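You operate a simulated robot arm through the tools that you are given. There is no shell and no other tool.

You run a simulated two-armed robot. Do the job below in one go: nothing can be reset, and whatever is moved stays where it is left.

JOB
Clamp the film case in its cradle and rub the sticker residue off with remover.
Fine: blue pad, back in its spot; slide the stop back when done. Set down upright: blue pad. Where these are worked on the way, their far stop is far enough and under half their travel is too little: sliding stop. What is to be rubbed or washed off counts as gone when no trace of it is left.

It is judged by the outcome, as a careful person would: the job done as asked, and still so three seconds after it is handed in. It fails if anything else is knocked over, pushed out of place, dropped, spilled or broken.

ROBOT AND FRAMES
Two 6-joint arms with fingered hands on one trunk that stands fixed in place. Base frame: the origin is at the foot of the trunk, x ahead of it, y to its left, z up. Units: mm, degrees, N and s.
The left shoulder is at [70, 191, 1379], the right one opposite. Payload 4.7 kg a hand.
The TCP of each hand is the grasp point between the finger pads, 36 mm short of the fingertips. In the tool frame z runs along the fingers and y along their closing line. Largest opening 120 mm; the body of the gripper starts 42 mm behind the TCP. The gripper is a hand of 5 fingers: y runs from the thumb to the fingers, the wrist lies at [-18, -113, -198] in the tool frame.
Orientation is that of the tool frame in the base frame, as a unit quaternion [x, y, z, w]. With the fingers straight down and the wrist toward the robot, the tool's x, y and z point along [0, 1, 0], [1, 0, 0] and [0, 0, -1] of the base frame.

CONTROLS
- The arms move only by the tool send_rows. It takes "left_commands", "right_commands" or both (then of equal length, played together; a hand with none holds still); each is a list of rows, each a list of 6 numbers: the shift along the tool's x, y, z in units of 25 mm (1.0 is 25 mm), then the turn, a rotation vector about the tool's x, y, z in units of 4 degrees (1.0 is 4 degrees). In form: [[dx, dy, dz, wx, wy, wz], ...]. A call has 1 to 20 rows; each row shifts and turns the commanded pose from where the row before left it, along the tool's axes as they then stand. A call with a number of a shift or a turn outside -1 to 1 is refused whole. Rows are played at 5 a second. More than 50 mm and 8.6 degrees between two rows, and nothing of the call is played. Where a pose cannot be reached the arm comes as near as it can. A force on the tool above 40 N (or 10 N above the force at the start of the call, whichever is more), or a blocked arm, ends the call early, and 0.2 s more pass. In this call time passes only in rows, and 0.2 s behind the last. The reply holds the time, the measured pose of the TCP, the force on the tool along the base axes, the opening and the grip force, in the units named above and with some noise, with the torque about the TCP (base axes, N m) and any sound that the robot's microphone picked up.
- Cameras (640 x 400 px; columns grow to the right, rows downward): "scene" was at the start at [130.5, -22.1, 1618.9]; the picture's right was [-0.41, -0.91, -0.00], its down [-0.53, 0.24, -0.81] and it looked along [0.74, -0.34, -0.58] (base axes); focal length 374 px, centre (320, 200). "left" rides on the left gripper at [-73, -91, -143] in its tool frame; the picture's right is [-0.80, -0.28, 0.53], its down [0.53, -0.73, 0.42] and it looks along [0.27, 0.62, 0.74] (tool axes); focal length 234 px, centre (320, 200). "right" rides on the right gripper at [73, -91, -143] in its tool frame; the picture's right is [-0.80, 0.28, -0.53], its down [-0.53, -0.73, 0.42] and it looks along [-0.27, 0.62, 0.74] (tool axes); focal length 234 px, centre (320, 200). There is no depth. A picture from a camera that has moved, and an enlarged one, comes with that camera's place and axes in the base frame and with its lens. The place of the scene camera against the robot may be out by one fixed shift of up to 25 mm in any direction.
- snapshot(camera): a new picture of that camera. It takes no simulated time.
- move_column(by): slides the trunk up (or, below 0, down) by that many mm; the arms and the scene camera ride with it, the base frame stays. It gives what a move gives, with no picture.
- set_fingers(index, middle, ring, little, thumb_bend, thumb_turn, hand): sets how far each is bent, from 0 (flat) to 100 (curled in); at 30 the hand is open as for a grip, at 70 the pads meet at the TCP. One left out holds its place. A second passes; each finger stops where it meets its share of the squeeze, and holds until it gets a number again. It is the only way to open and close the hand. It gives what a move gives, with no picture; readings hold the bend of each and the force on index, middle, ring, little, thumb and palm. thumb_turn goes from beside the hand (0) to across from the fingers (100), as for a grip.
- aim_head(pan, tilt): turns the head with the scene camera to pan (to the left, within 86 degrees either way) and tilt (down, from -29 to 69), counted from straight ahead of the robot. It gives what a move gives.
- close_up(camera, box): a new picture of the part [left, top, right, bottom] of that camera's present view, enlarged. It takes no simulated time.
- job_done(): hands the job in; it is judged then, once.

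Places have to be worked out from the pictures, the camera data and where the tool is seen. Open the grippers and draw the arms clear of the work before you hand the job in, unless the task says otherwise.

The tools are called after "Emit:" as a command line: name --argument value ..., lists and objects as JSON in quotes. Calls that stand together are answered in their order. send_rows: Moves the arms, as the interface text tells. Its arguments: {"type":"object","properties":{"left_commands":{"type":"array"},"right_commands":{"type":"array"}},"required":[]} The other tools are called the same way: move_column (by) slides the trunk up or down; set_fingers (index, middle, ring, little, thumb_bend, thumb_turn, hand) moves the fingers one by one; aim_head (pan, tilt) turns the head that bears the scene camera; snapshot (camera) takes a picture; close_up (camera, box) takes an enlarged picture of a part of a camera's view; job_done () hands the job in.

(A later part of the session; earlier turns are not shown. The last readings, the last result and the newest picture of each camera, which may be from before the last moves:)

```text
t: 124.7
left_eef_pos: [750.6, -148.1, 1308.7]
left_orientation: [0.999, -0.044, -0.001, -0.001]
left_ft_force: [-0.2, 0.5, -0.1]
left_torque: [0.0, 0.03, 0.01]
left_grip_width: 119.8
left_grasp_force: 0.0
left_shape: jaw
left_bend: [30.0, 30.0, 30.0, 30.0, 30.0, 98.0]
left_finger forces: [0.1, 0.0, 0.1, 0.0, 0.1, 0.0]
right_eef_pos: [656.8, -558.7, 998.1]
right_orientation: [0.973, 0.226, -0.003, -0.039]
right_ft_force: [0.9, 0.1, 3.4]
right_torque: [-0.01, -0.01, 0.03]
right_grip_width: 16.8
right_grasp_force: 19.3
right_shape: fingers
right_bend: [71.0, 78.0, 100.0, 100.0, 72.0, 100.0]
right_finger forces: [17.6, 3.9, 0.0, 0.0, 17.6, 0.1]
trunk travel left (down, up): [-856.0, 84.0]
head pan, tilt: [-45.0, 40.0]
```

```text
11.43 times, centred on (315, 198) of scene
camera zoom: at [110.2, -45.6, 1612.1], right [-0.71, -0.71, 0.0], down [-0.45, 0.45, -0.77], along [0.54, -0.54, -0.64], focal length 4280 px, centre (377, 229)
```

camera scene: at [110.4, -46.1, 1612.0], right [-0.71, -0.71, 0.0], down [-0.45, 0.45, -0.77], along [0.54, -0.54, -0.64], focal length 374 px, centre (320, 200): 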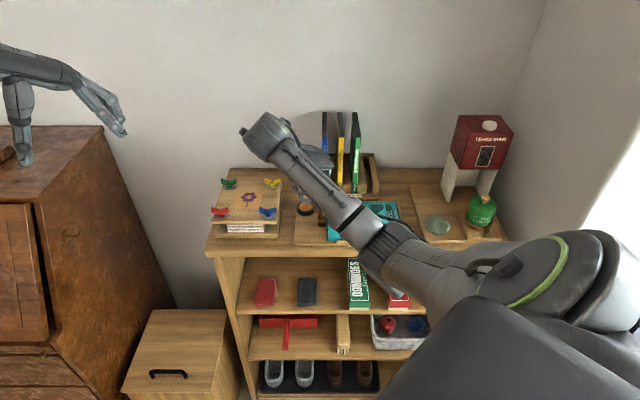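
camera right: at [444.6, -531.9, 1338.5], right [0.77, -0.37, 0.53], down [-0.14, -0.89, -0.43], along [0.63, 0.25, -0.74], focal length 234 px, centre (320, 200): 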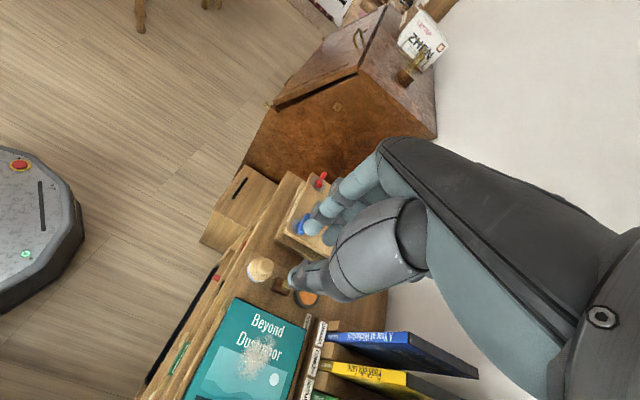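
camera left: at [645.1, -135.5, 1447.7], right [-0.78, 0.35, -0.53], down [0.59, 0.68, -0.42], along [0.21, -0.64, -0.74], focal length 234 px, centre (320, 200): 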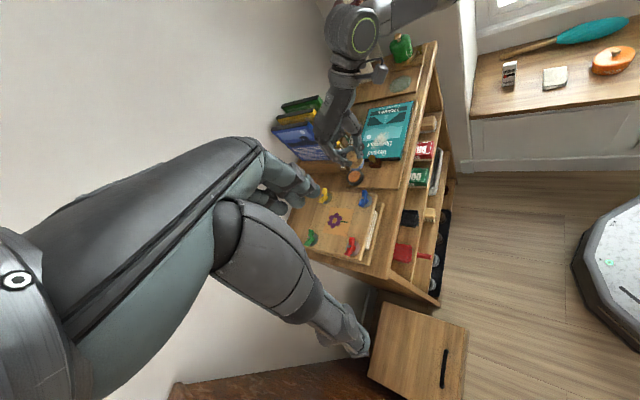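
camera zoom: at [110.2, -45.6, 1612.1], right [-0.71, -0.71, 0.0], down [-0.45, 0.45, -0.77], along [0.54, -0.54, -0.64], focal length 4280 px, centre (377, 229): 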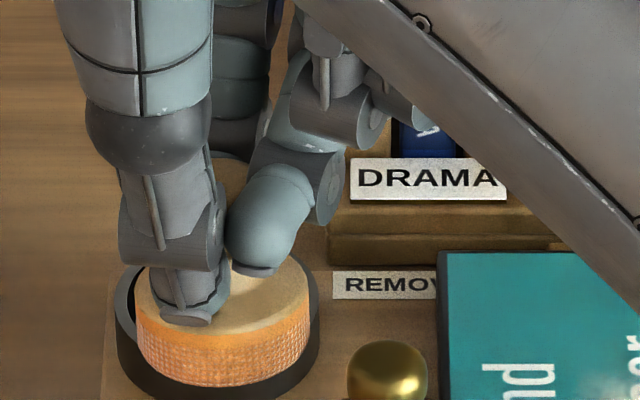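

The pad's face turned orange: it is now soaked. I lift, level it again, and carry it back above the residue.

Emit:
send_rows --right_commands '[[0.008, -0.052, -0.665, 0, 0, 0], [0.008, -0.052, -0.665, 0, 0, 0], [0.008, -0.052, -0.665, 0, 0, 0], [0, 0, 0, -0.946, 0.322, -0.036], [0, 0, 0, -0.946, 0.322, -0.036], [-0.6, -0.0195, -0.035, 0, 0, 0], [-0.6, -0.0195, -0.035, 0, 0, 0], [-0.6, -0.0195, -0.035, 0, 0, 0], [-0.6, -0.0195, -0.035, 0, 0, 0], [-0.6, -0.0195, -0.035, 0, 0, 0], [-0.6, -0.0195, -0.035, 0, 0, 0], [-0.6, -0.0195, -0.035, 0, 0, 0], [-0.6, -0.0195, -0.035, 0, 0, 0], [0, 0, 0, 0, 0, 0], [0, 0, 0, 0, 0, 0]]'

Emit:
close_up --camera "scene" --box '[330, 185, 390, 225]'

Emit:
close_up --camera "left" --box '[340, 90, 400, 140]'

```text
t: 127.9
left_eef_pos: [751.6, -148.3, 1307.4]
left_orientation: [0.999, -0.043, -0.002, 0.0]
left_ft_force: [-0.3, 0.2, 0.4]
left_torque: [0.0, 0.03, -0.02]
left_grip_width: 119.8
left_grasp_force: 0.1
left_shape: jaw
left_bend: [30.0, 30.0, 30.0, 30.0, 30.0, 98.0]
left_finger forces: [0.1, 0.0, 0.0, 0.1, 0.0, 0.0]
right_eef_pos: [545.7, -607.7, 1049.0]
right_orientation: [0.973, 0.227, 0.034, 0.019]
right_ft_force: [0.4, 0.3, 0.9]
right_torque: [0.02, -0.04, -0.01]
right_grip_width: 16.8
right_grasp_force: 17.7
right_shape: fingers
right_bend: [71.0, 78.0, 100.0, 100.0, 72.0, 100.0]
right_finger forces: [16.1, 3.1, 0.0, 0.0, 16.2, 0.1]
trunk travel left (down, up): [-856.0, 84.0]
head pan, tilt: [-45.0, 40.0]
```

```text
10.00 times, centred on (360, 205) of scene
camera zoom: at [110.9, -46.1, 1612.0], right [-0.71, -0.71, 0.0], down [-0.45, 0.45, -0.77], along [0.54, -0.54, -0.64], focal length 3745 px, centre (-80, 150)
```

zoom: 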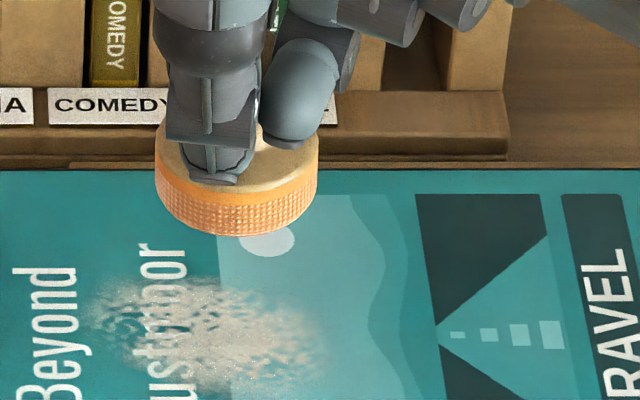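

```text
8.00 times, centred on (370, 115) of left
camera zoom: at [686.3, -51.2, 1451.4], right [-0.78, 0.35, -0.52], down [0.59, 0.68, -0.42], along [0.21, -0.64, -0.74], focal length 1873 px, centre (-80, 880)
```

zoom: 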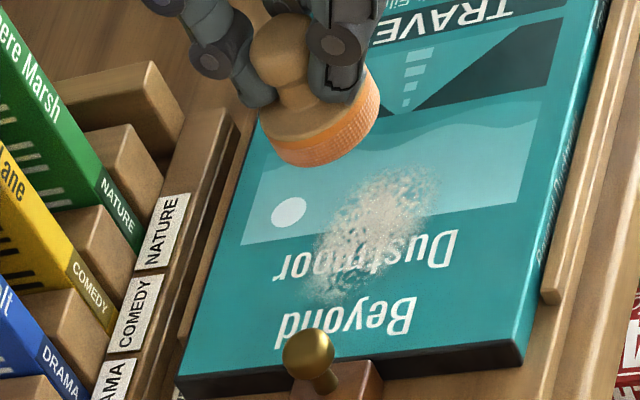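

The soaked pad hovers over the patch. I lower it to contact and stroke front to back.

Emit:
send_rows --right_commands '[[-0.034, -0.033, 0.6, 0, 0, 0], [-0.034, -0.033, 0.6, 0, 0, 0], [-0.03, -0.03, 0.62, 0, 0, 0], [-0.01, -0.01, 0.2, 0, 0, 0], [0, 0, 0, 0, 0, 0], [0, 0, 0, 0, 0, 0]]'

Emit:
send_rows --right_commands '[[-0.003, -0.003, 0.06, 0, 0, 0], [0, 0, 0, 0, 0, 0]]'

```text
t: 129.3
left_eef_pos: [750.6, -148.6, 1309.0]
left_orientation: [0.999, -0.043, 0.0, 0.0]
left_ft_force: [0.6, 0.6, 0.3]
left_torque: [0.01, -0.01, 0.0]
left_grip_width: 119.5
left_grasp_force: 0.1
left_shape: jaw
left_bend: [30.0, 30.0, 30.0, 30.0, 30.0, 98.0]
left_finger forces: [0.0, 0.1, 0.1, 0.1, 0.0, 0.0]
right_eef_pos: [545.4, -607.1, 997.2]
right_orientation: [0.973, 0.226, 0.035, 0.021]
right_ft_force: [0.3, -0.3, 1.8]
right_torque: [-0.05, -0.05, -0.02]
right_grip_width: 16.3
right_grasp_force: 18.7
right_shape: fingers
right_bend: [71.0, 78.0, 100.0, 100.0, 73.0, 100.0]
right_finger forces: [17.3, 3.8, 0.1, 0.1, 16.1, 0.1]
trunk travel left (down, up): [-856.0, 84.0]
head pan, tilt: [-45.0, 40.0]
```

```text
t: 129.9
left_eef_pos: [750.4, -147.5, 1308.2]
left_orientation: [0.999, -0.045, 0.0, 0.0]
left_ft_force: [0.7, -0.4, -0.1]
left_torque: [0.03, 0.01, 0.01]
left_grip_width: 119.6
left_grasp_force: 0.0
left_shape: jaw
left_bend: [30.0, 30.0, 30.0, 30.0, 30.0, 98.0]
left_finger forces: [0.1, 0.0, 0.1, 0.0, 0.1, 0.0]
right_eef_pos: [544.0, -606.8, 997.3]
right_orientation: [0.973, 0.226, 0.035, 0.022]
right_ft_force: [-1.7, -1.1, 10.0]
right_torque: [-0.13, -0.17, -0.04]
right_grip_width: 16.3
right_grasp_force: 22.9
right_shape: fingers
right_bend: [71.0, 78.0, 100.0, 100.0, 73.0, 100.0]
right_finger forces: [22.2, 6.0, 0.1, 0.1, 17.0, 0.0]
trunk travel left (down, up): [-856.0, 84.0]
head pan, tilt: [-45.0, 40.0]
```

Contact at 10 N. Front-to-back strokes through the centre now.

Emit:
send_rows --right_commands '[[-0.129, -0.378, -0.028, 0, 0, 0], [-0.129, -0.378, -0.028, 0, 0, 0], [0.129, 0.378, 0.028, 0, 0, 0], [0.129, 0.378, 0.028, 0, 0, 0], [0.129, 0.378, 0.028, 0, 0, 0], [0.129, 0.378, 0.028, 0, 0, 0], [-0.129, -0.378, -0.028, 0, 0, 0], [-0.129, -0.378, -0.028, 0, 0, 0], [-0.129, -0.378, -0.028, 0, 0, 0], [-0.129, -0.378, -0.028, 0, 0, 0], [0.129, 0.378, 0.028, 0, 0, 0], [0.129, 0.378, 0.028, 0, 0, 0], [0.129, 0.378, 0.028, 0, 0, 0], [0.129, 0.378, 0.028, 0, 0, 0], [0, 0, 0, 0, 0, 0]]'

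Emit:
close_up --camera "scene" --box '[330, 195, 390, 235]'

Emit:
close_up --camera "left" --box '[340, 90, 400, 140]'

```text
t: 133.1
left_eef_pos: [749.4, -146.8, 1309.9]
left_orientation: [0.999, -0.044, -0.001, 0.001]
left_ft_force: [0.7, 0.8, -0.2]
left_torque: [-0.03, 0.02, 0.0]
left_grip_width: 119.6
left_grasp_force: 0.1
left_shape: jaw
left_bend: [30.0, 30.0, 30.0, 30.0, 30.0, 98.0]
left_finger forces: [0.1, 0.1, 0.0, 0.0, 0.0, 0.0]
right_eef_pos: [560.4, -620.9, 997.4]
right_orientation: [0.973, 0.227, 0.034, 0.021]
right_ft_force: [-2.7, 2.2, 12.3]
right_torque: [-0.07, -0.17, -0.03]
right_grip_width: 16.5
right_grasp_force: 23.2
right_shape: fingers
right_bend: [71.0, 78.0, 100.0, 100.0, 72.0, 100.0]
right_finger forces: [20.2, 6.0, 0.0, 0.0, 21.3, 0.0]
trunk travel left (down, up): [-856.0, 84.0]
head pan, tilt: [-45.0, 40.0]
```

```text
10.00 times, centred on (360, 215) of scene
camera zoom: at [108.7, -44.0, 1612.2], right [-0.71, -0.71, 0.0], down [-0.45, 0.45, -0.77], along [0.54, -0.54, -0.64], focal length 3745 px, centre (-80, 50)
```

zoom: 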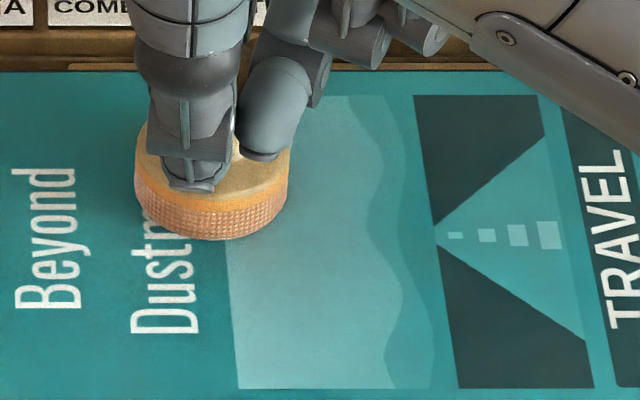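

```text
8.00 times, centred on (370, 115) of left
camera zoom: at [684.3, -49.3, 1452.5], right [-0.78, 0.35, -0.53], down [0.59, 0.68, -0.43], along [0.21, -0.64, -0.74], focal length 1873 px, centre (-80, 880)
```

zoom: 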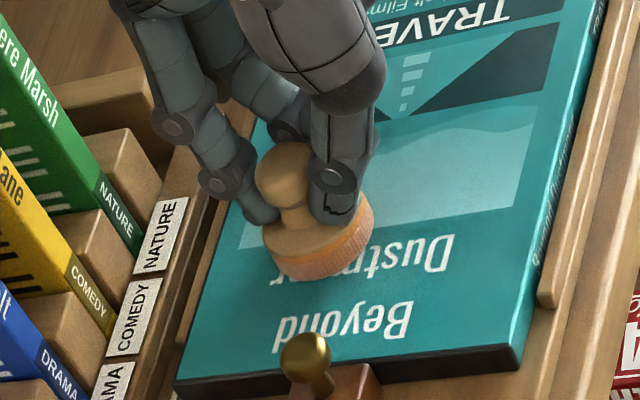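

The residue has vanished wherever the soaked pad passed. I lift the pad aside to check for any trace.

Emit:
send_rows --right_commands '[[0.02, 0.02, -0.6, 0, 0, 0], [-0.5, 0.2, -0.6, 0, 0, 0], [-0.7, 0.24, -0.3, 0, 0, 0], [-0.7, 0.24, -0.03, 0, 0, 0], [0, 0, 0, 0, 0, 0], [0, 0, 0, 0, 0, 0]]'

Emit:
close_up --camera "scene" --box '[330, 195, 390, 235]'

Emit:
close_up --camera "left" --box '[345, 100, 395, 140]'

Emit:
close_up --camera "scene" --box '[335, 195, 365, 220]'

```text
t: 134.5
left_eef_pos: [751.0, -149.3, 1308.4]
left_orientation: [0.999, -0.045, -0.001, 0.0]
left_ft_force: [0.1, -0.3, -0.3]
left_torque: [0.02, 0.02, -0.01]
left_grip_width: 119.8
left_grasp_force: 0.1
left_shape: jaw
left_bend: [30.0, 30.0, 30.0, 30.0, 30.0, 98.0]
left_finger forces: [0.0, 0.0, 0.0, 0.1, 0.0, 0.0]
right_eef_pos: [521.1, -658.0, 1031.9]
right_orientation: [0.973, 0.226, 0.035, 0.02]
right_ft_force: [-0.7, 0.4, -1.3]
right_torque: [-0.04, -0.06, 0.0]
right_grip_width: 15.9
right_grasp_force: 18.3
right_shape: fingers
right_bend: [71.0, 78.0, 100.0, 100.0, 72.0, 100.0]
right_finger forces: [16.2, 3.4, 0.0, 0.1, 16.4, 0.0]
trunk travel left (down, up): [-856.0, 84.0]
head pan, tilt: [-45.0, 40.0]
```

```text
10.00 times, centred on (360, 215) of scene
camera zoom: at [110.8, -46.1, 1612.0], right [-0.71, -0.71, 0.0], down [-0.45, 0.45, -0.77], along [0.54, -0.54, -0.64], focal length 3745 px, centre (-80, 50)
```

zoom: 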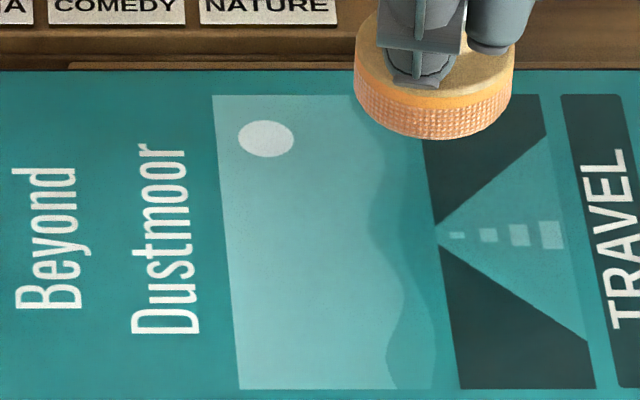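

```text
10.00 times, centred on (370, 120) of left
camera zoom: at [686.1, -51.2, 1451.5], right [-0.78, 0.35, -0.52], down [0.59, 0.68, -0.42], along [0.21, -0.64, -0.74], focal length 2342 px, centre (-180, 1000)
```

zoom: 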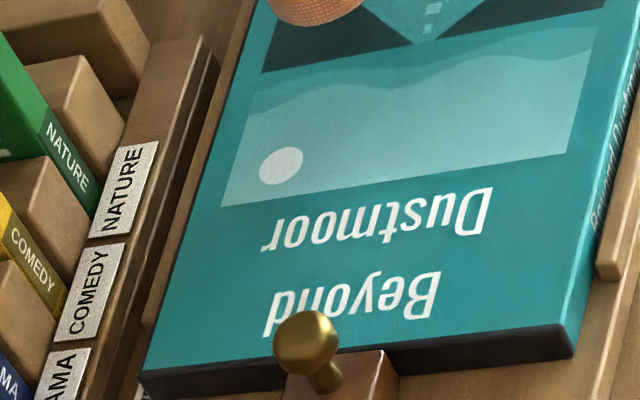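

```text
16.00 times, centred on (350, 208) of scene
camera zoom: at [110.8, -46.1, 1612.0], right [-0.71, -0.71, 0.0], down [-0.45, 0.45, -0.77], along [0.54, -0.54, -0.64], focal length 5992 px, centre (-160, 80)
```

zoom: 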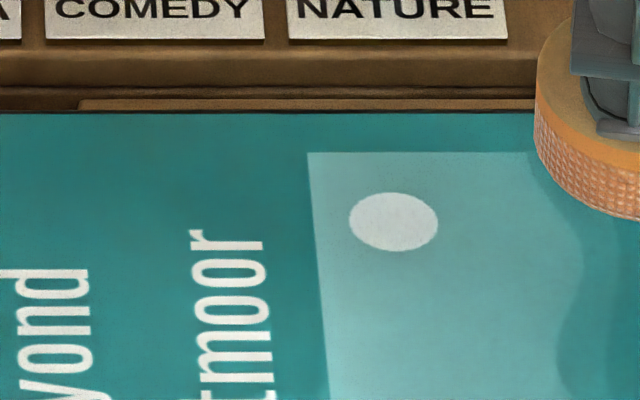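

No trace visible from either side. To be sure about the fringes I make one more set of strokes, also a little left and right of centre.

Emit:
send_rows --right_commands '[[0.6, -0.433, 0.01, 0, 0, 0], [0.6, -0.433, 0.01, 0, 0, 0], [0.6, -0.433, 0.01, 0, 0, 0], [-0.037, -0.036, 0.66, 0, 0, 0], [-0.035, -0.034, 0.6, 0, 0, 0], [0, 0, 0, 0, 0, 0], [0, 0, 0, 0, 0, 0]]'

Emit:
send_rows --right_commands '[[-0.003, -0.003, 0.1, 0, 0, 0], [0, 0, 0, 0, 0, 0]]'

```text
t: 136.1
left_eef_pos: [750.4, -148.7, 1309.6]
left_orientation: [0.999, -0.043, -0.001, 0.001]
left_ft_force: [0.2, 0.0, 0.1]
left_torque: [-0.01, -0.03, -0.01]
left_grip_width: 119.7
left_grasp_force: 0.2
left_shape: jaw
left_bend: [30.0, 30.0, 30.0, 30.0, 30.0, 98.0]
left_finger forces: [0.0, 0.0, 0.1, 0.1, 0.0, 0.0]
right_eef_pos: [549.0, -607.8, 1000.6]
right_orientation: [0.973, 0.226, 0.034, 0.02]
right_ft_force: [-1.6, 0.5, -0.5]
right_torque: [-0.03, 0.02, -0.03]
right_grip_width: 16.6
right_grasp_force: 17.3
right_shape: fingers
right_bend: [71.0, 78.0, 100.0, 100.0, 73.0, 100.0]
right_finger forces: [16.2, 3.3, 0.0, 0.1, 16.2, 0.0]
trunk travel left (down, up): [-856.0, 84.0]
head pan, tilt: [-45.0, 40.0]
```

```text
t: 136.7
left_eef_pos: [750.4, -147.6, 1308.5]
left_orientation: [0.999, -0.044, -0.001, 0.0]
left_ft_force: [-0.1, 1.5, -0.2]
left_torque: [0.01, 0.01, -0.01]
left_grip_width: 119.6
left_grasp_force: 0.1
left_shape: jaw
left_bend: [30.0, 30.0, 30.0, 30.0, 30.0, 98.0]
left_finger forces: [0.0, 0.0, 0.0, 0.1, 0.1, 0.0]
right_eef_pos: [548.5, -609.0, 998.4]
right_orientation: [0.973, 0.226, 0.034, 0.02]
right_ft_force: [-0.1, -0.2, 0.0]
right_torque: [0.03, -0.01, 0.03]
right_grip_width: 16.4
right_grasp_force: 17.9
right_shape: fingers
right_bend: [71.0, 78.0, 100.0, 100.0, 73.0, 100.0]
right_finger forces: [16.2, 3.3, 0.1, 0.1, 16.2, 0.0]
trunk travel left (down, up): [-856.0, 84.0]
head pan, tilt: [-45.0, 40.0]
```

Just above the surface, I shift 14 mm left, touch down, and stroke in three columns moving only rightward.

Emit:
send_rows --right_commands '[[0.53, -0.18, 0.02, 0, 0, 0], [-0.129, -0.378, -0.028, 0, 0, 0], [-0.129, -0.378, -0.028, 0, 0, 0], [-0.003, -0.003, 0.1, 0, 0, 0], [0.129, 0.378, 0.028, 0, 0, 0], [0.129, 0.378, 0.028, 0, 0, 0], [0.129, 0.378, 0.028, 0, 0, 0], [0.129, 0.378, 0.028, 0, 0, 0], [-0.53, 0.18, -0.02, 0, 0, 0], [-0.129, -0.378, -0.028, 0, 0, 0], [-0.129, -0.378, -0.028, 0, 0, 0], [-0.129, -0.378, -0.028, 0, 0, 0], [-0.129, -0.378, -0.028, 0, 0, 0], [-0.53, 0.18, -0.02, 0, 0, 0], [0.129, 0.378, 0.028, 0, 0, 0], [0.129, 0.378, 0.028, 0, 0, 0], [0.129, 0.378, 0.028, 0, 0, 0], [0.129, 0.378, 0.028, 0, 0, 0], [0, 0, 0, 0, 0, 0]]'

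Emit:
send_rows --right_commands '[[0.02, 0.02, -0.6, 0, 0, 0], [0.02, 0.02, -0.7, 0, 0, 0], [0.02, 0.02, -0.7, 0, 0, 0], [0, 0, 0, 0, 0, 0], [0, 0, 0, 0, 0, 0]]'

Emit:
close_up --camera "scene" --box '[280, 170, 420, 250]'

Emit:
close_up --camera "scene" --box '[330, 200, 380, 235]'

Emit:
close_up --camera "left" --box '[340, 100, 400, 150]'

```text
t: 140.7
left_eef_pos: [749.0, -145.5, 1310.5]
left_orientation: [0.999, -0.044, 0.0, 0.0]
left_ft_force: [-0.3, -0.9, 0.3]
left_torque: [0.01, 0.02, 0.01]
left_grip_width: 119.9
left_grasp_force: 0.1
left_shape: jaw
left_bend: [30.0, 30.0, 30.0, 30.0, 30.0, 98.0]
left_finger forces: [0.0, 0.0, 0.0, 0.0, 0.0, 0.0]
right_eef_pos: [550.3, -631.5, 996.1]
right_orientation: [0.973, 0.225, 0.034, 0.021]
right_ft_force: [-3.8, 2.4, 14.0]
right_torque: [-0.02, -0.16, 0.02]
right_grip_width: 16.6
right_grasp_force: 24.8
right_shape: fingers
right_bend: [71.0, 78.0, 100.0, 100.0, 72.0, 100.0]
right_finger forces: [21.0, 6.8, 0.0, 0.0, 21.9, 0.1]
trunk travel left (down, up): [-856.0, 84.0]
head pan, tilt: [-45.0, 40.0]
```

```text
t: 141.9
left_eef_pos: [750.0, -147.6, 1308.6]
left_orientation: [0.999, -0.044, -0.001, 0.0]
left_ft_force: [-0.2, -0.4, -0.6]
left_torque: [0.03, 0.0, -0.01]
left_grip_width: 119.7
left_grasp_force: 0.1
left_shape: jaw
left_bend: [30.0, 30.0, 30.0, 30.0, 30.0, 98.0]
left_finger forces: [0.0, 0.0, 0.0, 0.0, 0.1, 0.0]
right_eef_pos: [550.4, -629.9, 1043.3]
right_orientation: [0.973, 0.227, 0.034, 0.02]
right_ft_force: [1.9, 0.0, -1.4]
right_torque: [0.02, 0.02, 0.03]
right_grip_width: 16.5
right_grasp_force: 18.4
right_shape: fingers
right_bend: [71.0, 78.0, 100.0, 100.0, 72.0, 100.0]
right_finger forces: [16.4, 3.8, 0.0, 0.0, 16.4, 0.0]
trunk travel left (down, up): [-856.0, 84.0]
head pan, tilt: [-45.0, 40.0]
```

```text
4.57 times, centred on (350, 210) of scene
camera zoom: at [110.4, -45.7, 1612.0], right [-0.71, -0.71, 0.0], down [-0.45, 0.45, -0.77], along [0.54, -0.54, -0.64], focal length 1712 px, centre (183, 154)
```

zoom: 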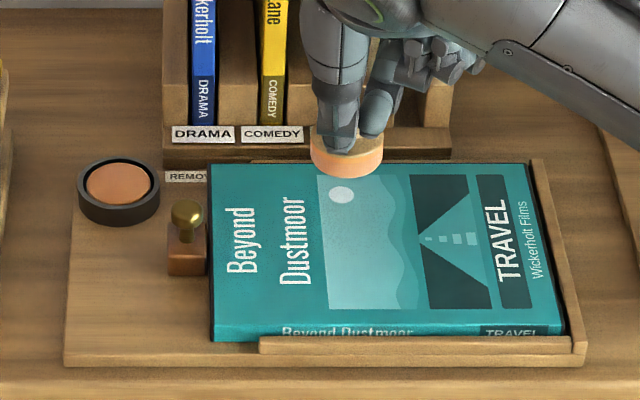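

```text
11.43 times, centred on (355, 218) of scene
camera zoom: at [110.4, -45.7, 1612.0], right [-0.71, -0.71, 0.0], down [-0.45, 0.45, -0.77], along [0.54, -0.54, -0.64], focal length 4280 px, centre (-80, 0)
```

zoom: 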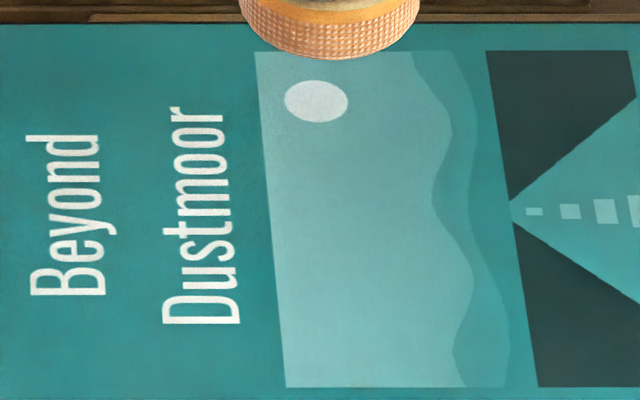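

```text
8.00 times, centred on (370, 125) of left
camera zoom: at [685.7, -50.8, 1451.7], right [-0.78, 0.35, -0.52], down [0.59, 0.68, -0.42], along [0.21, -0.64, -0.74], focal length 1873 px, centre (-80, 800)
```

zoom: 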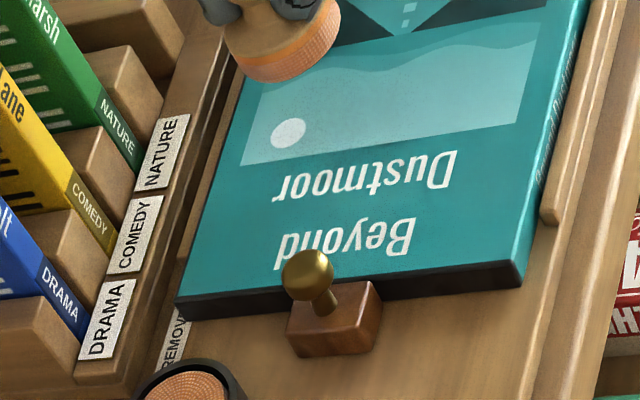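

The case is spotless. Now I bring the pad back: up and over to its spot at the front-left of the board, turning the hand back to the yaw used for picking it up.

Emit:
send_rows --right_commands '[[0.655, -0.613, -0.121, 0, 0, 0], [0.655, -0.613, -0.121, 0, 0, 0], [0.655, -0.613, -0.121, 0, 0, 0], [0.655, -0.613, -0.121, 0, 0, 0], [0.655, -0.613, -0.121, 0, 0, 0], [0.655, -0.613, -0.121, 0, 0, 0], [0, 0, 0, 0, 0, 0]]'

Emit:
send_rows --right_commands '[[0, 0, 0, 0.0537, 0.051, -0.935], [0, 0, 0, 0.0537, 0.051, -0.935], [0, 0, 0, 0.0537, 0.051, -0.935], [0, 0, 0, 0.0537, 0.051, -0.935], [0, 0, 0, 0.0537, 0.051, -0.935], [0, 0, 0, 0.0537, 0.051, -0.935], [0, 0, 0, 0.0537, 0.051, -0.935], [0, 0, 0, 0.0537, 0.051, -0.935], [0, 0, 0, 0.0537, 0.051, -0.935], [0, 0, 0, 0.0537, 0.051, -0.935], [0, 0, 0, 0.0537, 0.051, -0.935], [0, 0, 0, 0.0537, 0.051, -0.935], [0, 0, 0, 0.0537, 0.051, -0.935], [0, 0, 0, 0.0537, 0.051, -0.935], [0, 0, 0, 0.0537, 0.051, -0.935], [0, 0, 0, 0.0537, 0.051, -0.935], [0, 0, 0, 0.0537, 0.051, -0.935], [0, 0, 0, 0, 0, 0], [0, 0, 0, 0, 0, 0]]'

Emit:
close_up --camera "scene" --box '[260, 140, 360, 250]'

Emit:
close_up --camera "left" --box '[320, 90, 420, 180]'

```text
t: 143.5
left_eef_pos: [750.2, -148.3, 1308.5]
left_orientation: [0.999, -0.044, -0.002, -0.001]
left_ft_force: [1.0, -0.4, 0.1]
left_torque: [0.02, 0.0, -0.02]
left_grip_width: 119.4
left_grasp_force: 0.0
left_shape: jaw
left_bend: [30.0, 30.0, 30.0, 30.0, 30.0, 98.0]
left_finger forces: [0.0, 0.0, 0.0, 0.0, 0.1, 0.0]
right_eef_pos: [598.3, -505.4, 1063.7]
right_orientation: [0.973, 0.226, 0.034, 0.019]
right_ft_force: [0.9, -0.6, -1.1]
right_torque: [0.01, -0.03, 0.01]
right_grip_width: 16.5
right_grasp_force: 17.9
right_shape: fingers
right_bend: [71.0, 78.0, 100.0, 100.0, 72.0, 100.0]
right_finger forces: [16.3, 3.4, 0.0, 0.1, 16.3, 0.1]
trunk travel left (down, up): [-856.0, 84.0]
head pan, tilt: [-45.0, 40.0]
```

```text
t: 147.5
left_eef_pos: [749.4, -149.0, 1308.8]
left_orientation: [0.999, -0.043, -0.001, 0.001]
left_ft_force: [1.0, 0.5, -1.2]
left_torque: [0.0, 0.01, -0.01]
left_grip_width: 119.5
left_grasp_force: 0.0
left_shape: jaw
left_bend: [30.0, 30.0, 30.0, 30.0, 30.0, 98.0]
left_finger forces: [0.0, 0.0, 0.0, 0.0, 0.0, 0.0]
right_eef_pos: [598.2, -504.0, 1063.7]
right_orientation: [0.707, 0.706, 0.039, 0.0]
right_ft_force: [-0.1, 0.1, 0.2]
right_torque: [0.01, -0.02, 0.01]
right_grip_width: 16.3
right_grasp_force: 17.9
right_shape: fingers
right_bend: [71.0, 78.0, 100.0, 100.0, 73.0, 100.0]
right_finger forces: [16.2, 3.2, 0.0, 0.0, 16.2, 0.0]
trunk travel left (down, up): [-856.0, 84.0]
head pan, tilt: [-45.0, 40.0]
```

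```text
3.64 times, centred on (310, 195) of scene
camera zoom: at [110.7, -46.0, 1612.0], right [-0.71, -0.71, 0.0], down [-0.45, 0.45, -0.77], along [0.54, -0.54, -0.64], focal length 1362 px, centre (356, 218)
```

zoom: 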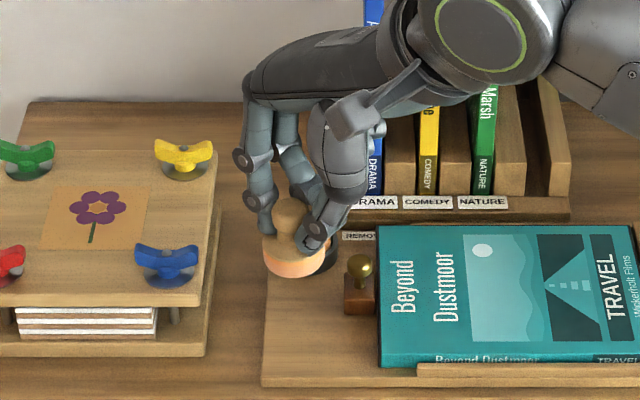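

```text
4.44 times, centred on (370, 135) of left
camera zoom: at [686.1, -51.1, 1451.6], right [-0.78, 0.35, -0.52], down [0.59, 0.68, -0.42], along [0.21, -0.64, -0.74], focal length 1041 px, centre (98, 489)
```

zoom: 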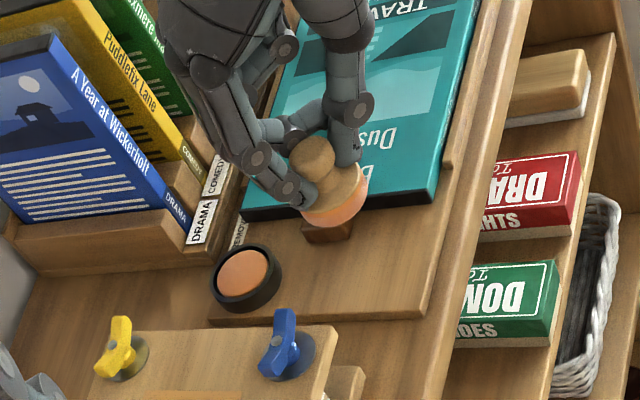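

The pad is above its spot. I lower 58 mm and check its place against the first picture.

Emit:
send_rows --right_commands '[[-0.028, -0.028, 0.6, 0, 0, 0], [-0.028, -0.028, 0.6, 0, 0, 0], [-0.028, -0.028, 0.6, 0, 0, 0], [-0.02, -0.02, 0.5, 0, 0, 0], [0, 0, 0, 0, 0, 0], [0, 0, 0, 0, 0, 0]]'

Emit:
close_up --camera "scene" --box '[285, 190, 345, 250]'

Emit:
close_up --camera "left" --box '[340, 110, 400, 170]'

```text
t: 148.9
left_eef_pos: [750.1, -148.5, 1309.1]
left_orientation: [0.999, -0.044, -0.001, 0.001]
left_ft_force: [-0.1, -1.4, 0.1]
left_torque: [0.01, -0.01, -0.02]
left_grip_width: 119.4
left_grasp_force: 0.0
left_shape: jaw
left_bend: [30.0, 30.0, 30.0, 30.0, 30.0, 98.0]
left_finger forces: [0.0, 0.0, 0.0, 0.0, 0.0, 0.0]
right_eef_pos: [598.7, -507.0, 1008.2]
right_orientation: [0.707, 0.706, 0.04, 0.0]
right_ft_force: [-0.3, -0.3, -0.8]
right_torque: [-0.01, -0.01, -0.03]
right_grip_width: 16.5
right_grasp_force: 17.9
right_shape: fingers
right_bend: [71.0, 78.0, 100.0, 100.0, 73.0, 100.0]
right_finger forces: [16.3, 3.2, 0.0, 0.1, 16.2, 0.1]
trunk travel left (down, up): [-856.0, 84.0]
head pan, tilt: [-45.0, 40.0]
```

```text
6.67 times, centred on (315, 220) of scene
camera zoom: at [110.6, -46.0, 1612.0], right [-0.71, -0.71, 0.0], down [-0.45, 0.45, -0.77], along [0.54, -0.54, -0.64], focal length 2497 px, centre (353, 67)
```

zoom: 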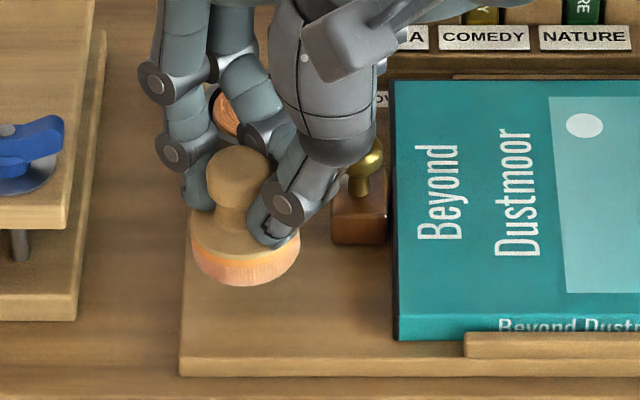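

```text
6.67 times, centred on (370, 140) of left
camera zoom: at [686.0, -51.1, 1451.6], right [-0.78, 0.35, -0.52], down [0.59, 0.68, -0.42], along [0.21, -0.64, -0.74], focal length 1561 px, centre (-13, 600)
```

zoom: 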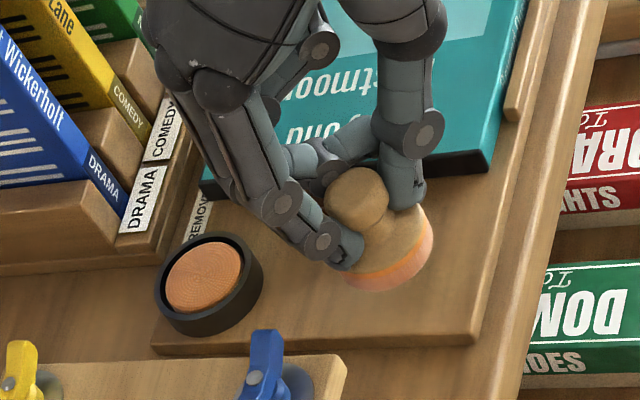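

The pad is about 2.5 mm left of its original place and 27 mm above the board. I correct and lower 18 mm more.

Emit:
send_rows --right_commands '[[-0.07, -0.07, -0.008, 0, 0, 0], [-0.014, -0.014, 0.36, 0, 0, 0], [-0.014, -0.014, 0.36, 0, 0, 0], [0, 0, 0, 0, 0, 0], [0, 0, 0, 0, 0, 0]]'

Emit:
close_up --camera "scene" --box '[285, 190, 345, 250]'

Emit:
close_up --camera "left" --box '[350, 120, 390, 160]'

```text
t: 150.1
left_eef_pos: [751.1, -148.3, 1307.8]
left_orientation: [0.999, -0.043, -0.001, 0.0]
left_ft_force: [-0.3, 0.1, -0.3]
left_torque: [-0.02, 0.03, -0.01]
left_grip_width: 119.6
left_grasp_force: 0.0
left_shape: jaw
left_bend: [30.0, 30.0, 30.0, 30.0, 30.0, 98.0]
left_finger forces: [0.0, 0.0, 0.2, 0.0, 0.0, 0.0]
right_eef_pos: [598.0, -505.4, 989.0]
right_orientation: [0.707, 0.706, 0.038, -0.001]
right_ft_force: [0.4, 0.0, 0.1]
right_torque: [0.03, -0.02, 0.0]
right_grip_width: 16.5
right_grasp_force: 18.0
right_shape: fingers
right_bend: [71.0, 78.0, 100.0, 100.0, 73.0, 100.0]
right_finger forces: [16.1, 3.1, 0.1, 0.0, 16.2, 0.1]
trunk travel left (down, up): [-856.0, 84.0]
head pan, tilt: [-45.0, 40.0]
```

```text
6.67 times, centred on (315, 220) of scene
camera zoom: at [110.7, -46.0, 1612.0], right [-0.71, -0.71, 0.0], down [-0.45, 0.45, -0.77], along [0.54, -0.54, -0.64], focal length 2497 px, centre (353, 67)
```

zoom: 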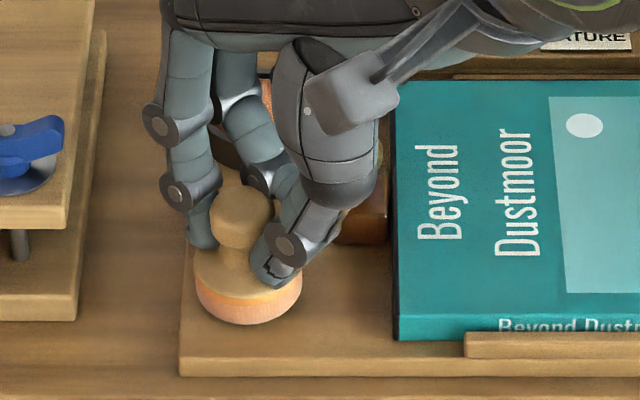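

```text
10.00 times, centred on (370, 140) of left
camera zoom: at [686.1, -51.1, 1451.6], right [-0.78, 0.35, -0.52], down [0.59, 0.68, -0.42], along [0.21, -0.64, -0.74], focal length 2342 px, centre (-180, 800)
```

zoom: 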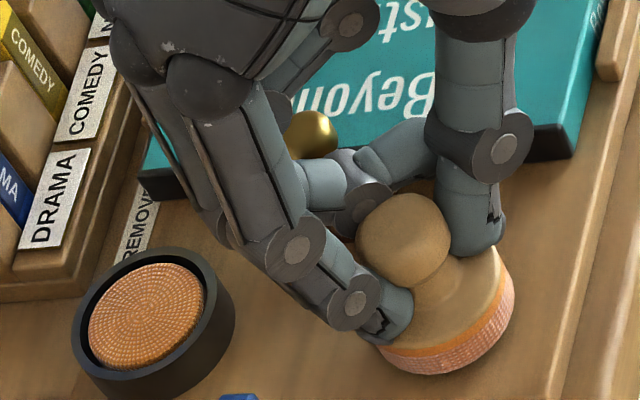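

Only about 8–9 mm remain and the place is within 2 mm. I nudge and lower in 2 mm steps until the board takes the pad.

Emit:
send_rows --right_commands '[[-0.014, -0.07, 0, 0, 0, 0], [-0.004, -0.004, 0.1, 0, 0, 0], [-0.004, -0.004, 0.1, 0, 0, 0], [0, 0, 0, 0, 0, 0]]'

Emit:
send_rows --right_commands '[[-0.003, -0.003, 0.08, 0, 0, 0], [0, 0, 0, 0, 0, 0]]'

Emit:
close_up --camera "scene" --box '[285, 190, 345, 250]'

```text
t: 151.1
left_eef_pos: [751.3, -147.4, 1307.8]
left_orientation: [0.999, -0.045, -0.001, 0.001]
left_ft_force: [-0.7, 0.1, -0.4]
left_torque: [-0.01, -0.01, 0.02]
left_grip_width: 119.6
left_grasp_force: 0.0
left_shape: jaw
left_bend: [30.0, 30.0, 30.0, 30.0, 30.0, 98.0]
left_finger forces: [0.1, 0.1, 0.0, 0.1, 0.0, 0.1]
right_eef_pos: [597.1, -506.4, 983.6]
right_orientation: [0.707, 0.706, 0.039, 0.002]
right_ft_force: [-1.1, -2.1, 8.2]
right_torque: [0.1, -0.11, -0.03]
right_grip_width: 16.3
right_grasp_force: 21.8
right_shape: fingers
right_bend: [71.0, 78.0, 100.0, 100.0, 73.0, 100.0]
right_finger forces: [19.2, 6.2, 0.0, 0.1, 18.2, 0.1]
trunk travel left (down, up): [-856.0, 84.0]
head pan, tilt: [-45.0, 40.0]
```

```text
t: 151.7
left_eef_pos: [748.7, -147.2, 1310.1]
left_orientation: [0.999, -0.043, 0.0, 0.0]
left_ft_force: [-0.5, 0.7, 0.4]
left_torque: [0.0, -0.01, 0.0]
left_grip_width: 119.7
left_grasp_force: 0.1
left_shape: jaw
left_bend: [30.0, 30.0, 30.0, 30.0, 30.0, 98.0]
left_finger forces: [0.1, 0.0, 0.0, 0.0, 0.0, 0.0]
right_eef_pos: [595.5, -506.2, 983.7]
right_orientation: [0.707, 0.706, 0.04, 0.002]
right_ft_force: [0.5, -4.4, 16.1]
right_torque: [0.11, -0.34, -0.08]
right_grip_width: 16.6
right_grasp_force: 26.0
right_shape: fingers
right_bend: [71.0, 78.0, 100.0, 100.0, 73.0, 100.0]
right_finger forces: [26.1, 8.0, 0.1, 0.0, 18.0, 0.0]
trunk travel left (down, up): [-856.0, 84.0]
head pan, tilt: [-45.0, 40.0]
```

```text
6.67 times, centred on (315, 220) of scene
camera zoom: at [108.8, -45.1, 1612.4], right [-0.71, -0.71, 0.0], down [-0.45, 0.45, -0.77], along [0.54, -0.54, -0.64], focal length 2497 px, centre (353, 67)
```

zoom: 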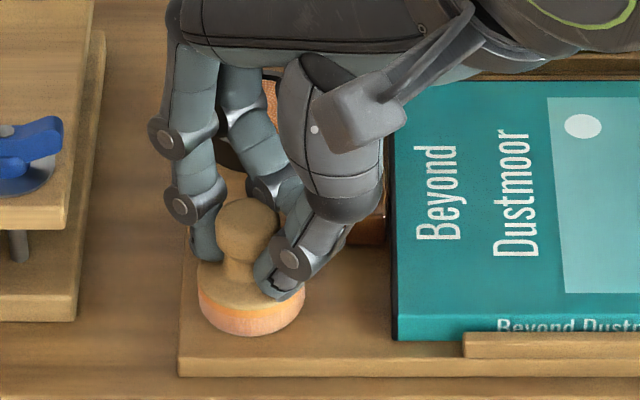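

The pad rests on the board at the same height as when picked up, but about 4 mm too far back. I unload it slightly, slide the position forward and check.

Emit:
send_rows --right_commands '[[0.006, 0.006, -0.2, 0, 0, 0], [0.076, -0.15, -0.004, 0, 0, 0], [0, 0, 0, 0, 0, 0], [0, 0, 0, 0, 0, 0], [0, 0, 0, 0, 0, 0]]'

Emit:
close_up --camera "scene" --box '[285, 190, 345, 250]'

```text
t: 152.9
left_eef_pos: [751.1, -148.9, 1309.9]
left_orientation: [0.999, -0.044, -0.001, 0.0]
left_ft_force: [0.5, 0.5, -0.2]
left_torque: [0.01, 0.02, -0.01]
left_grip_width: 119.7
left_grasp_force: 0.1
left_shape: jaw
left_bend: [30.0, 30.0, 30.0, 30.0, 30.0, 98.0]
left_finger forces: [0.0, 0.1, 0.0, 0.0, 0.1, 0.0]
right_eef_pos: [592.3, -506.5, 985.7]
right_orientation: [0.707, 0.706, 0.039, 0.0]
right_ft_force: [0.0, 0.3, -1.0]
right_torque: [-0.01, 0.0, 0.0]
right_grip_width: 16.2
right_grasp_force: 18.4
right_shape: fingers
right_bend: [71.0, 78.0, 100.0, 100.0, 72.0, 100.0]
right_finger forces: [16.7, 3.2, 0.0, 0.0, 17.1, 0.1]
trunk travel left (down, up): [-856.0, 84.0]
head pan, tilt: [-45.0, 40.0]
```

```text
6.67 times, centred on (315, 220) of scene
camera zoom: at [110.4, -46.0, 1612.0], right [-0.71, -0.71, 0.0], down [-0.45, 0.45, -0.77], along [0.54, -0.54, -0.64], focal length 2497 px, centre (353, 67)
```

zoom: 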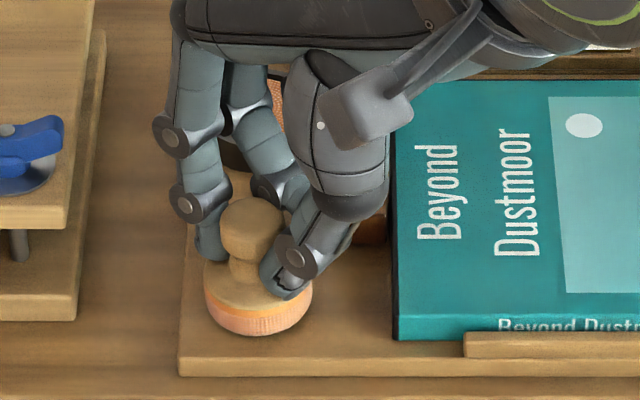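

Depth is right now; it is about 1.5 mm too far right. A small nudge back, then down onto the board.

Emit:
send_rows --right_commands '[[0.06, 0.02, 0, 0, 0, 0], [0, 0, 0, 0, 0, 0], [-0.002, -0.002, 0.1, 0, 0, 0], [0, 0, 0, 0, 0, 0], [0, 0, 0, 0, 0, 0]]'

Emit:
close_up --camera "scene" --box '[285, 190, 345, 250]'

Emit:
close_up --camera "left" --box '[350, 120, 390, 160]'

```text
t: 154.1
left_eef_pos: [750.0, -148.0, 1309.3]
left_orientation: [0.999, -0.044, 0.0, 0.0]
left_ft_force: [0.6, -0.6, -0.1]
left_torque: [0.01, -0.01, 0.01]
left_grip_width: 119.7
left_grasp_force: 0.0
left_shape: jaw
left_bend: [30.0, 30.0, 30.0, 30.0, 30.0, 98.0]
left_finger forces: [0.1, 0.0, 0.0, 0.0, 0.0, 0.1]
right_eef_pos: [593.0, -504.9, 984.7]
right_orientation: [0.706, 0.707, 0.04, 0.0]
right_ft_force: [0.0, -0.4, 0.1]
right_torque: [0.0, -0.01, -0.03]
right_grip_width: 16.3
right_grasp_force: 18.6
right_shape: fingers
right_bend: [71.0, 78.0, 100.0, 100.0, 72.0, 100.0]
right_finger forces: [16.7, 3.1, 0.0, 0.0, 17.1, 0.0]
trunk travel left (down, up): [-856.0, 84.0]
head pan, tilt: [-45.0, 40.0]
```

```text
6.67 times, centred on (315, 220) of scene
camera zoom: at [110.7, -46.0, 1612.0], right [-0.71, -0.71, 0.0], down [-0.45, 0.45, -0.77], along [0.54, -0.54, -0.64], focal length 2497 px, centre (353, 67)
```

zoom: 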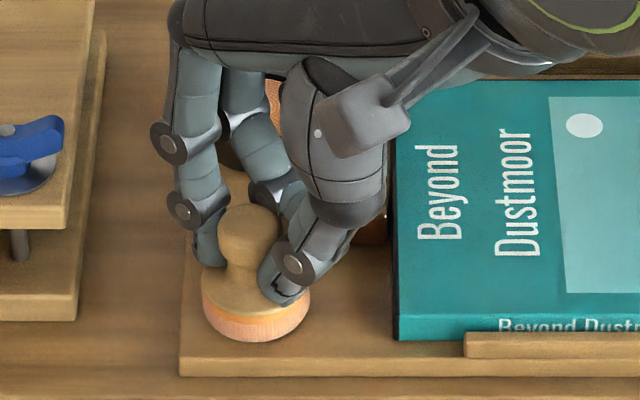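

```text
10.00 times, centred on (370, 140) of left
camera zoom: at [686.0, -51.1, 1451.6], right [-0.78, 0.35, -0.52], down [0.59, 0.68, -0.42], along [0.21, -0.64, -0.74], focal length 2342 px, centre (-180, 800)
```

zoom: 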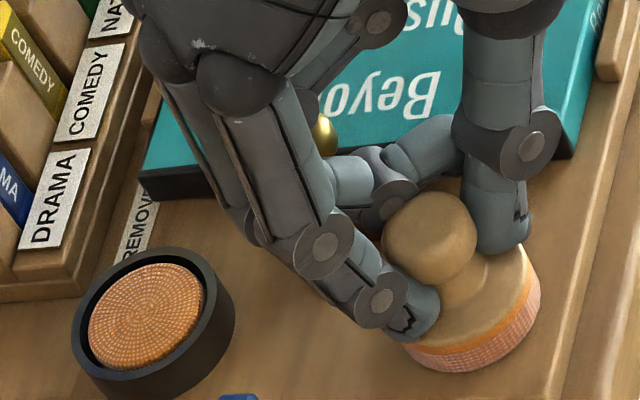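

Within half a millimetre of the original outline. I lower 1 mm at a time until it just bears on the board.

Emit:
send_rows --right_commands '[[0, 0, 0.05, 0, 0, 0], [0, 0, 0, 0, 0, 0]]'

Emit:
send_rows --right_commands '[[0, 0, 0.03, 0, 0, 0], [0, 0, 0, 0, 0, 0]]'

```text
t: 154.7
left_eef_pos: [751.3, -148.4, 1309.4]
left_orientation: [0.999, -0.043, -0.001, 0.0]
left_ft_force: [-0.2, -0.3, 0.1]
left_torque: [0.02, -0.02, 0.0]
left_grip_width: 119.8
left_grasp_force: 0.0
left_shape: jaw
left_bend: [30.0, 30.0, 30.0, 30.0, 30.0, 98.0]
left_finger forces: [0.0, 0.1, 0.0, 0.0, 0.0, 0.0]
right_eef_pos: [593.4, -504.3, 983.8]
right_orientation: [0.707, 0.707, 0.039, 0.0]
right_ft_force: [-0.9, -1.6, 5.2]
right_torque: [0.04, -0.01, 0.01]
right_grip_width: 16.2
right_grasp_force: 20.5
right_shape: fingers
right_bend: [71.0, 78.0, 100.0, 100.0, 72.0, 100.0]
right_finger forces: [18.3, 4.9, 0.0, 0.0, 18.5, 0.0]
trunk travel left (down, up): [-856.0, 84.0]
head pan, tilt: [-45.0, 40.0]
```

```text
t: 155.3
left_eef_pos: [750.1, -149.4, 1308.6]
left_orientation: [0.999, -0.045, 0.0, 0.0]
left_ft_force: [0.3, 0.3, -0.6]
left_torque: [0.0, 0.02, -0.01]
left_grip_width: 119.7
left_grasp_force: 0.1
left_shape: jaw
left_bend: [30.0, 30.0, 30.0, 30.0, 30.0, 98.0]
left_finger forces: [0.0, 0.0, 0.0, 0.1, 0.0, 0.0]
right_eef_pos: [592.2, -505.0, 984.2]
right_orientation: [0.707, 0.706, 0.039, 0.002]
right_ft_force: [0.2, -3.1, 10.5]
right_torque: [0.01, -0.17, -0.01]
right_grip_width: 16.1
right_grasp_force: 24.3
right_shape: fingers
right_bend: [71.0, 78.0, 100.0, 100.0, 73.0, 100.0]
right_finger forces: [21.3, 6.9, 0.0, 0.0, 19.6, 0.0]
trunk travel left (down, up): [-856.0, 84.0]
head pan, tilt: [-45.0, 40.0]
```

The pad is pressed lightly on the board. I release in two stages.

Emit:
set_fingers --hand "right" --index 68 --middle 68 --thumb_bend 68

Emit:
set_fingers --hand "right" --index 57 --middle 57 --thumb_bend 57

Emit:
close_up --camera "scene" --box '[285, 190, 345, 250]'

Emit:
close_up --camera "left" --box '[350, 120, 390, 160]'

```text
t: 156.3
left_eef_pos: [750.4, -147.5, 1309.3]
left_orientation: [0.999, -0.043, 0.0, 0.0]
left_ft_force: [0.2, -0.1, 0.3]
left_torque: [0.03, 0.02, 0.01]
left_grip_width: 119.6
left_grasp_force: 0.1
left_shape: jaw
left_bend: [30.0, 30.0, 30.0, 30.0, 30.0, 98.0]
left_finger forces: [0.0, 0.1, 0.0, 0.0, 0.0, 0.0]
right_eef_pos: [592.4, -504.4, 982.7]
right_orientation: [0.707, 0.706, 0.039, 0.001]
right_ft_force: [1.0, -1.9, 11.8]
right_torque: [0.0, -0.18, -0.02]
right_grip_width: 19.4
right_grasp_force: 9.2
right_shape: fingers
right_bend: [62.0, 71.0, 100.0, 100.0, 67.0, 100.0]
right_finger forces: [8.1, 8.2, 0.0, 0.0, 2.1, 0.1]
trunk travel left (down, up): [-856.0, 84.0]
head pan, tilt: [-45.0, 40.0]
```

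```text
t: 157.3
left_eef_pos: [751.5, -148.1, 1308.6]
left_orientation: [0.999, -0.044, -0.001, 0.0]
left_ft_force: [0.2, 0.0, -0.8]
left_torque: [0.01, -0.01, 0.0]
left_grip_width: 119.5
left_grasp_force: 0.1
left_shape: jaw
left_bend: [30.0, 30.0, 30.0, 30.0, 30.0, 98.0]
left_finger forces: [0.0, 0.0, 0.0, 0.0, 0.0, 0.0]
right_eef_pos: [593.5, -503.3, 982.6]
right_orientation: [0.706, 0.707, 0.039, -0.001]
right_ft_force: [0.1, -0.4, 1.2]
right_torque: [0.0, -0.02, 0.01]
right_grip_width: 44.1
right_grasp_force: 0.7
right_shape: fingers
right_bend: [56.0, 56.0, 100.0, 100.0, 56.0, 99.0]
right_finger forces: [0.7, 0.1, 0.0, 0.1, 0.1, 0.0]
trunk travel left (down, up): [-856.0, 84.0]
head pan, tilt: [-45.0, 40.0]
```

```text
6.67 times, centred on (315, 220) of scene
camera zoom: at [110.9, -45.9, 1612.0], right [-0.71, -0.71, 0.0], down [-0.45, 0.45, -0.77], along [0.54, -0.54, -0.64], focal length 2497 px, centre (353, 67)
```

zoom: 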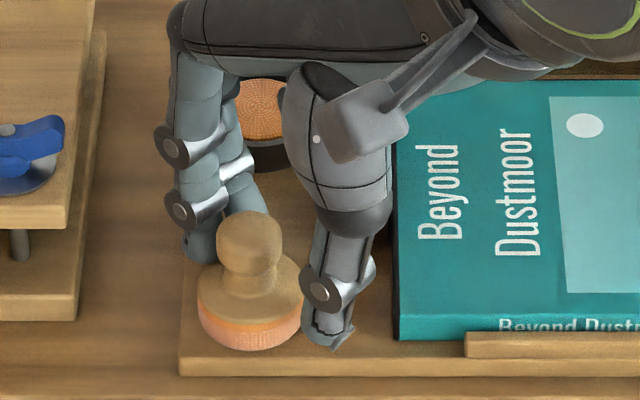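

```text
10.00 times, centred on (370, 140) of left
camera zoom: at [686.2, -51.0, 1451.5], right [-0.78, 0.35, -0.52], down [0.59, 0.68, -0.42], along [0.21, -0.64, -0.74], focal length 2342 px, centre (-180, 800)
```

zoom: 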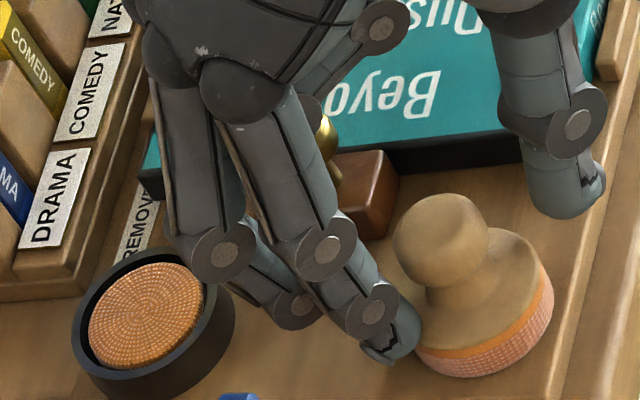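

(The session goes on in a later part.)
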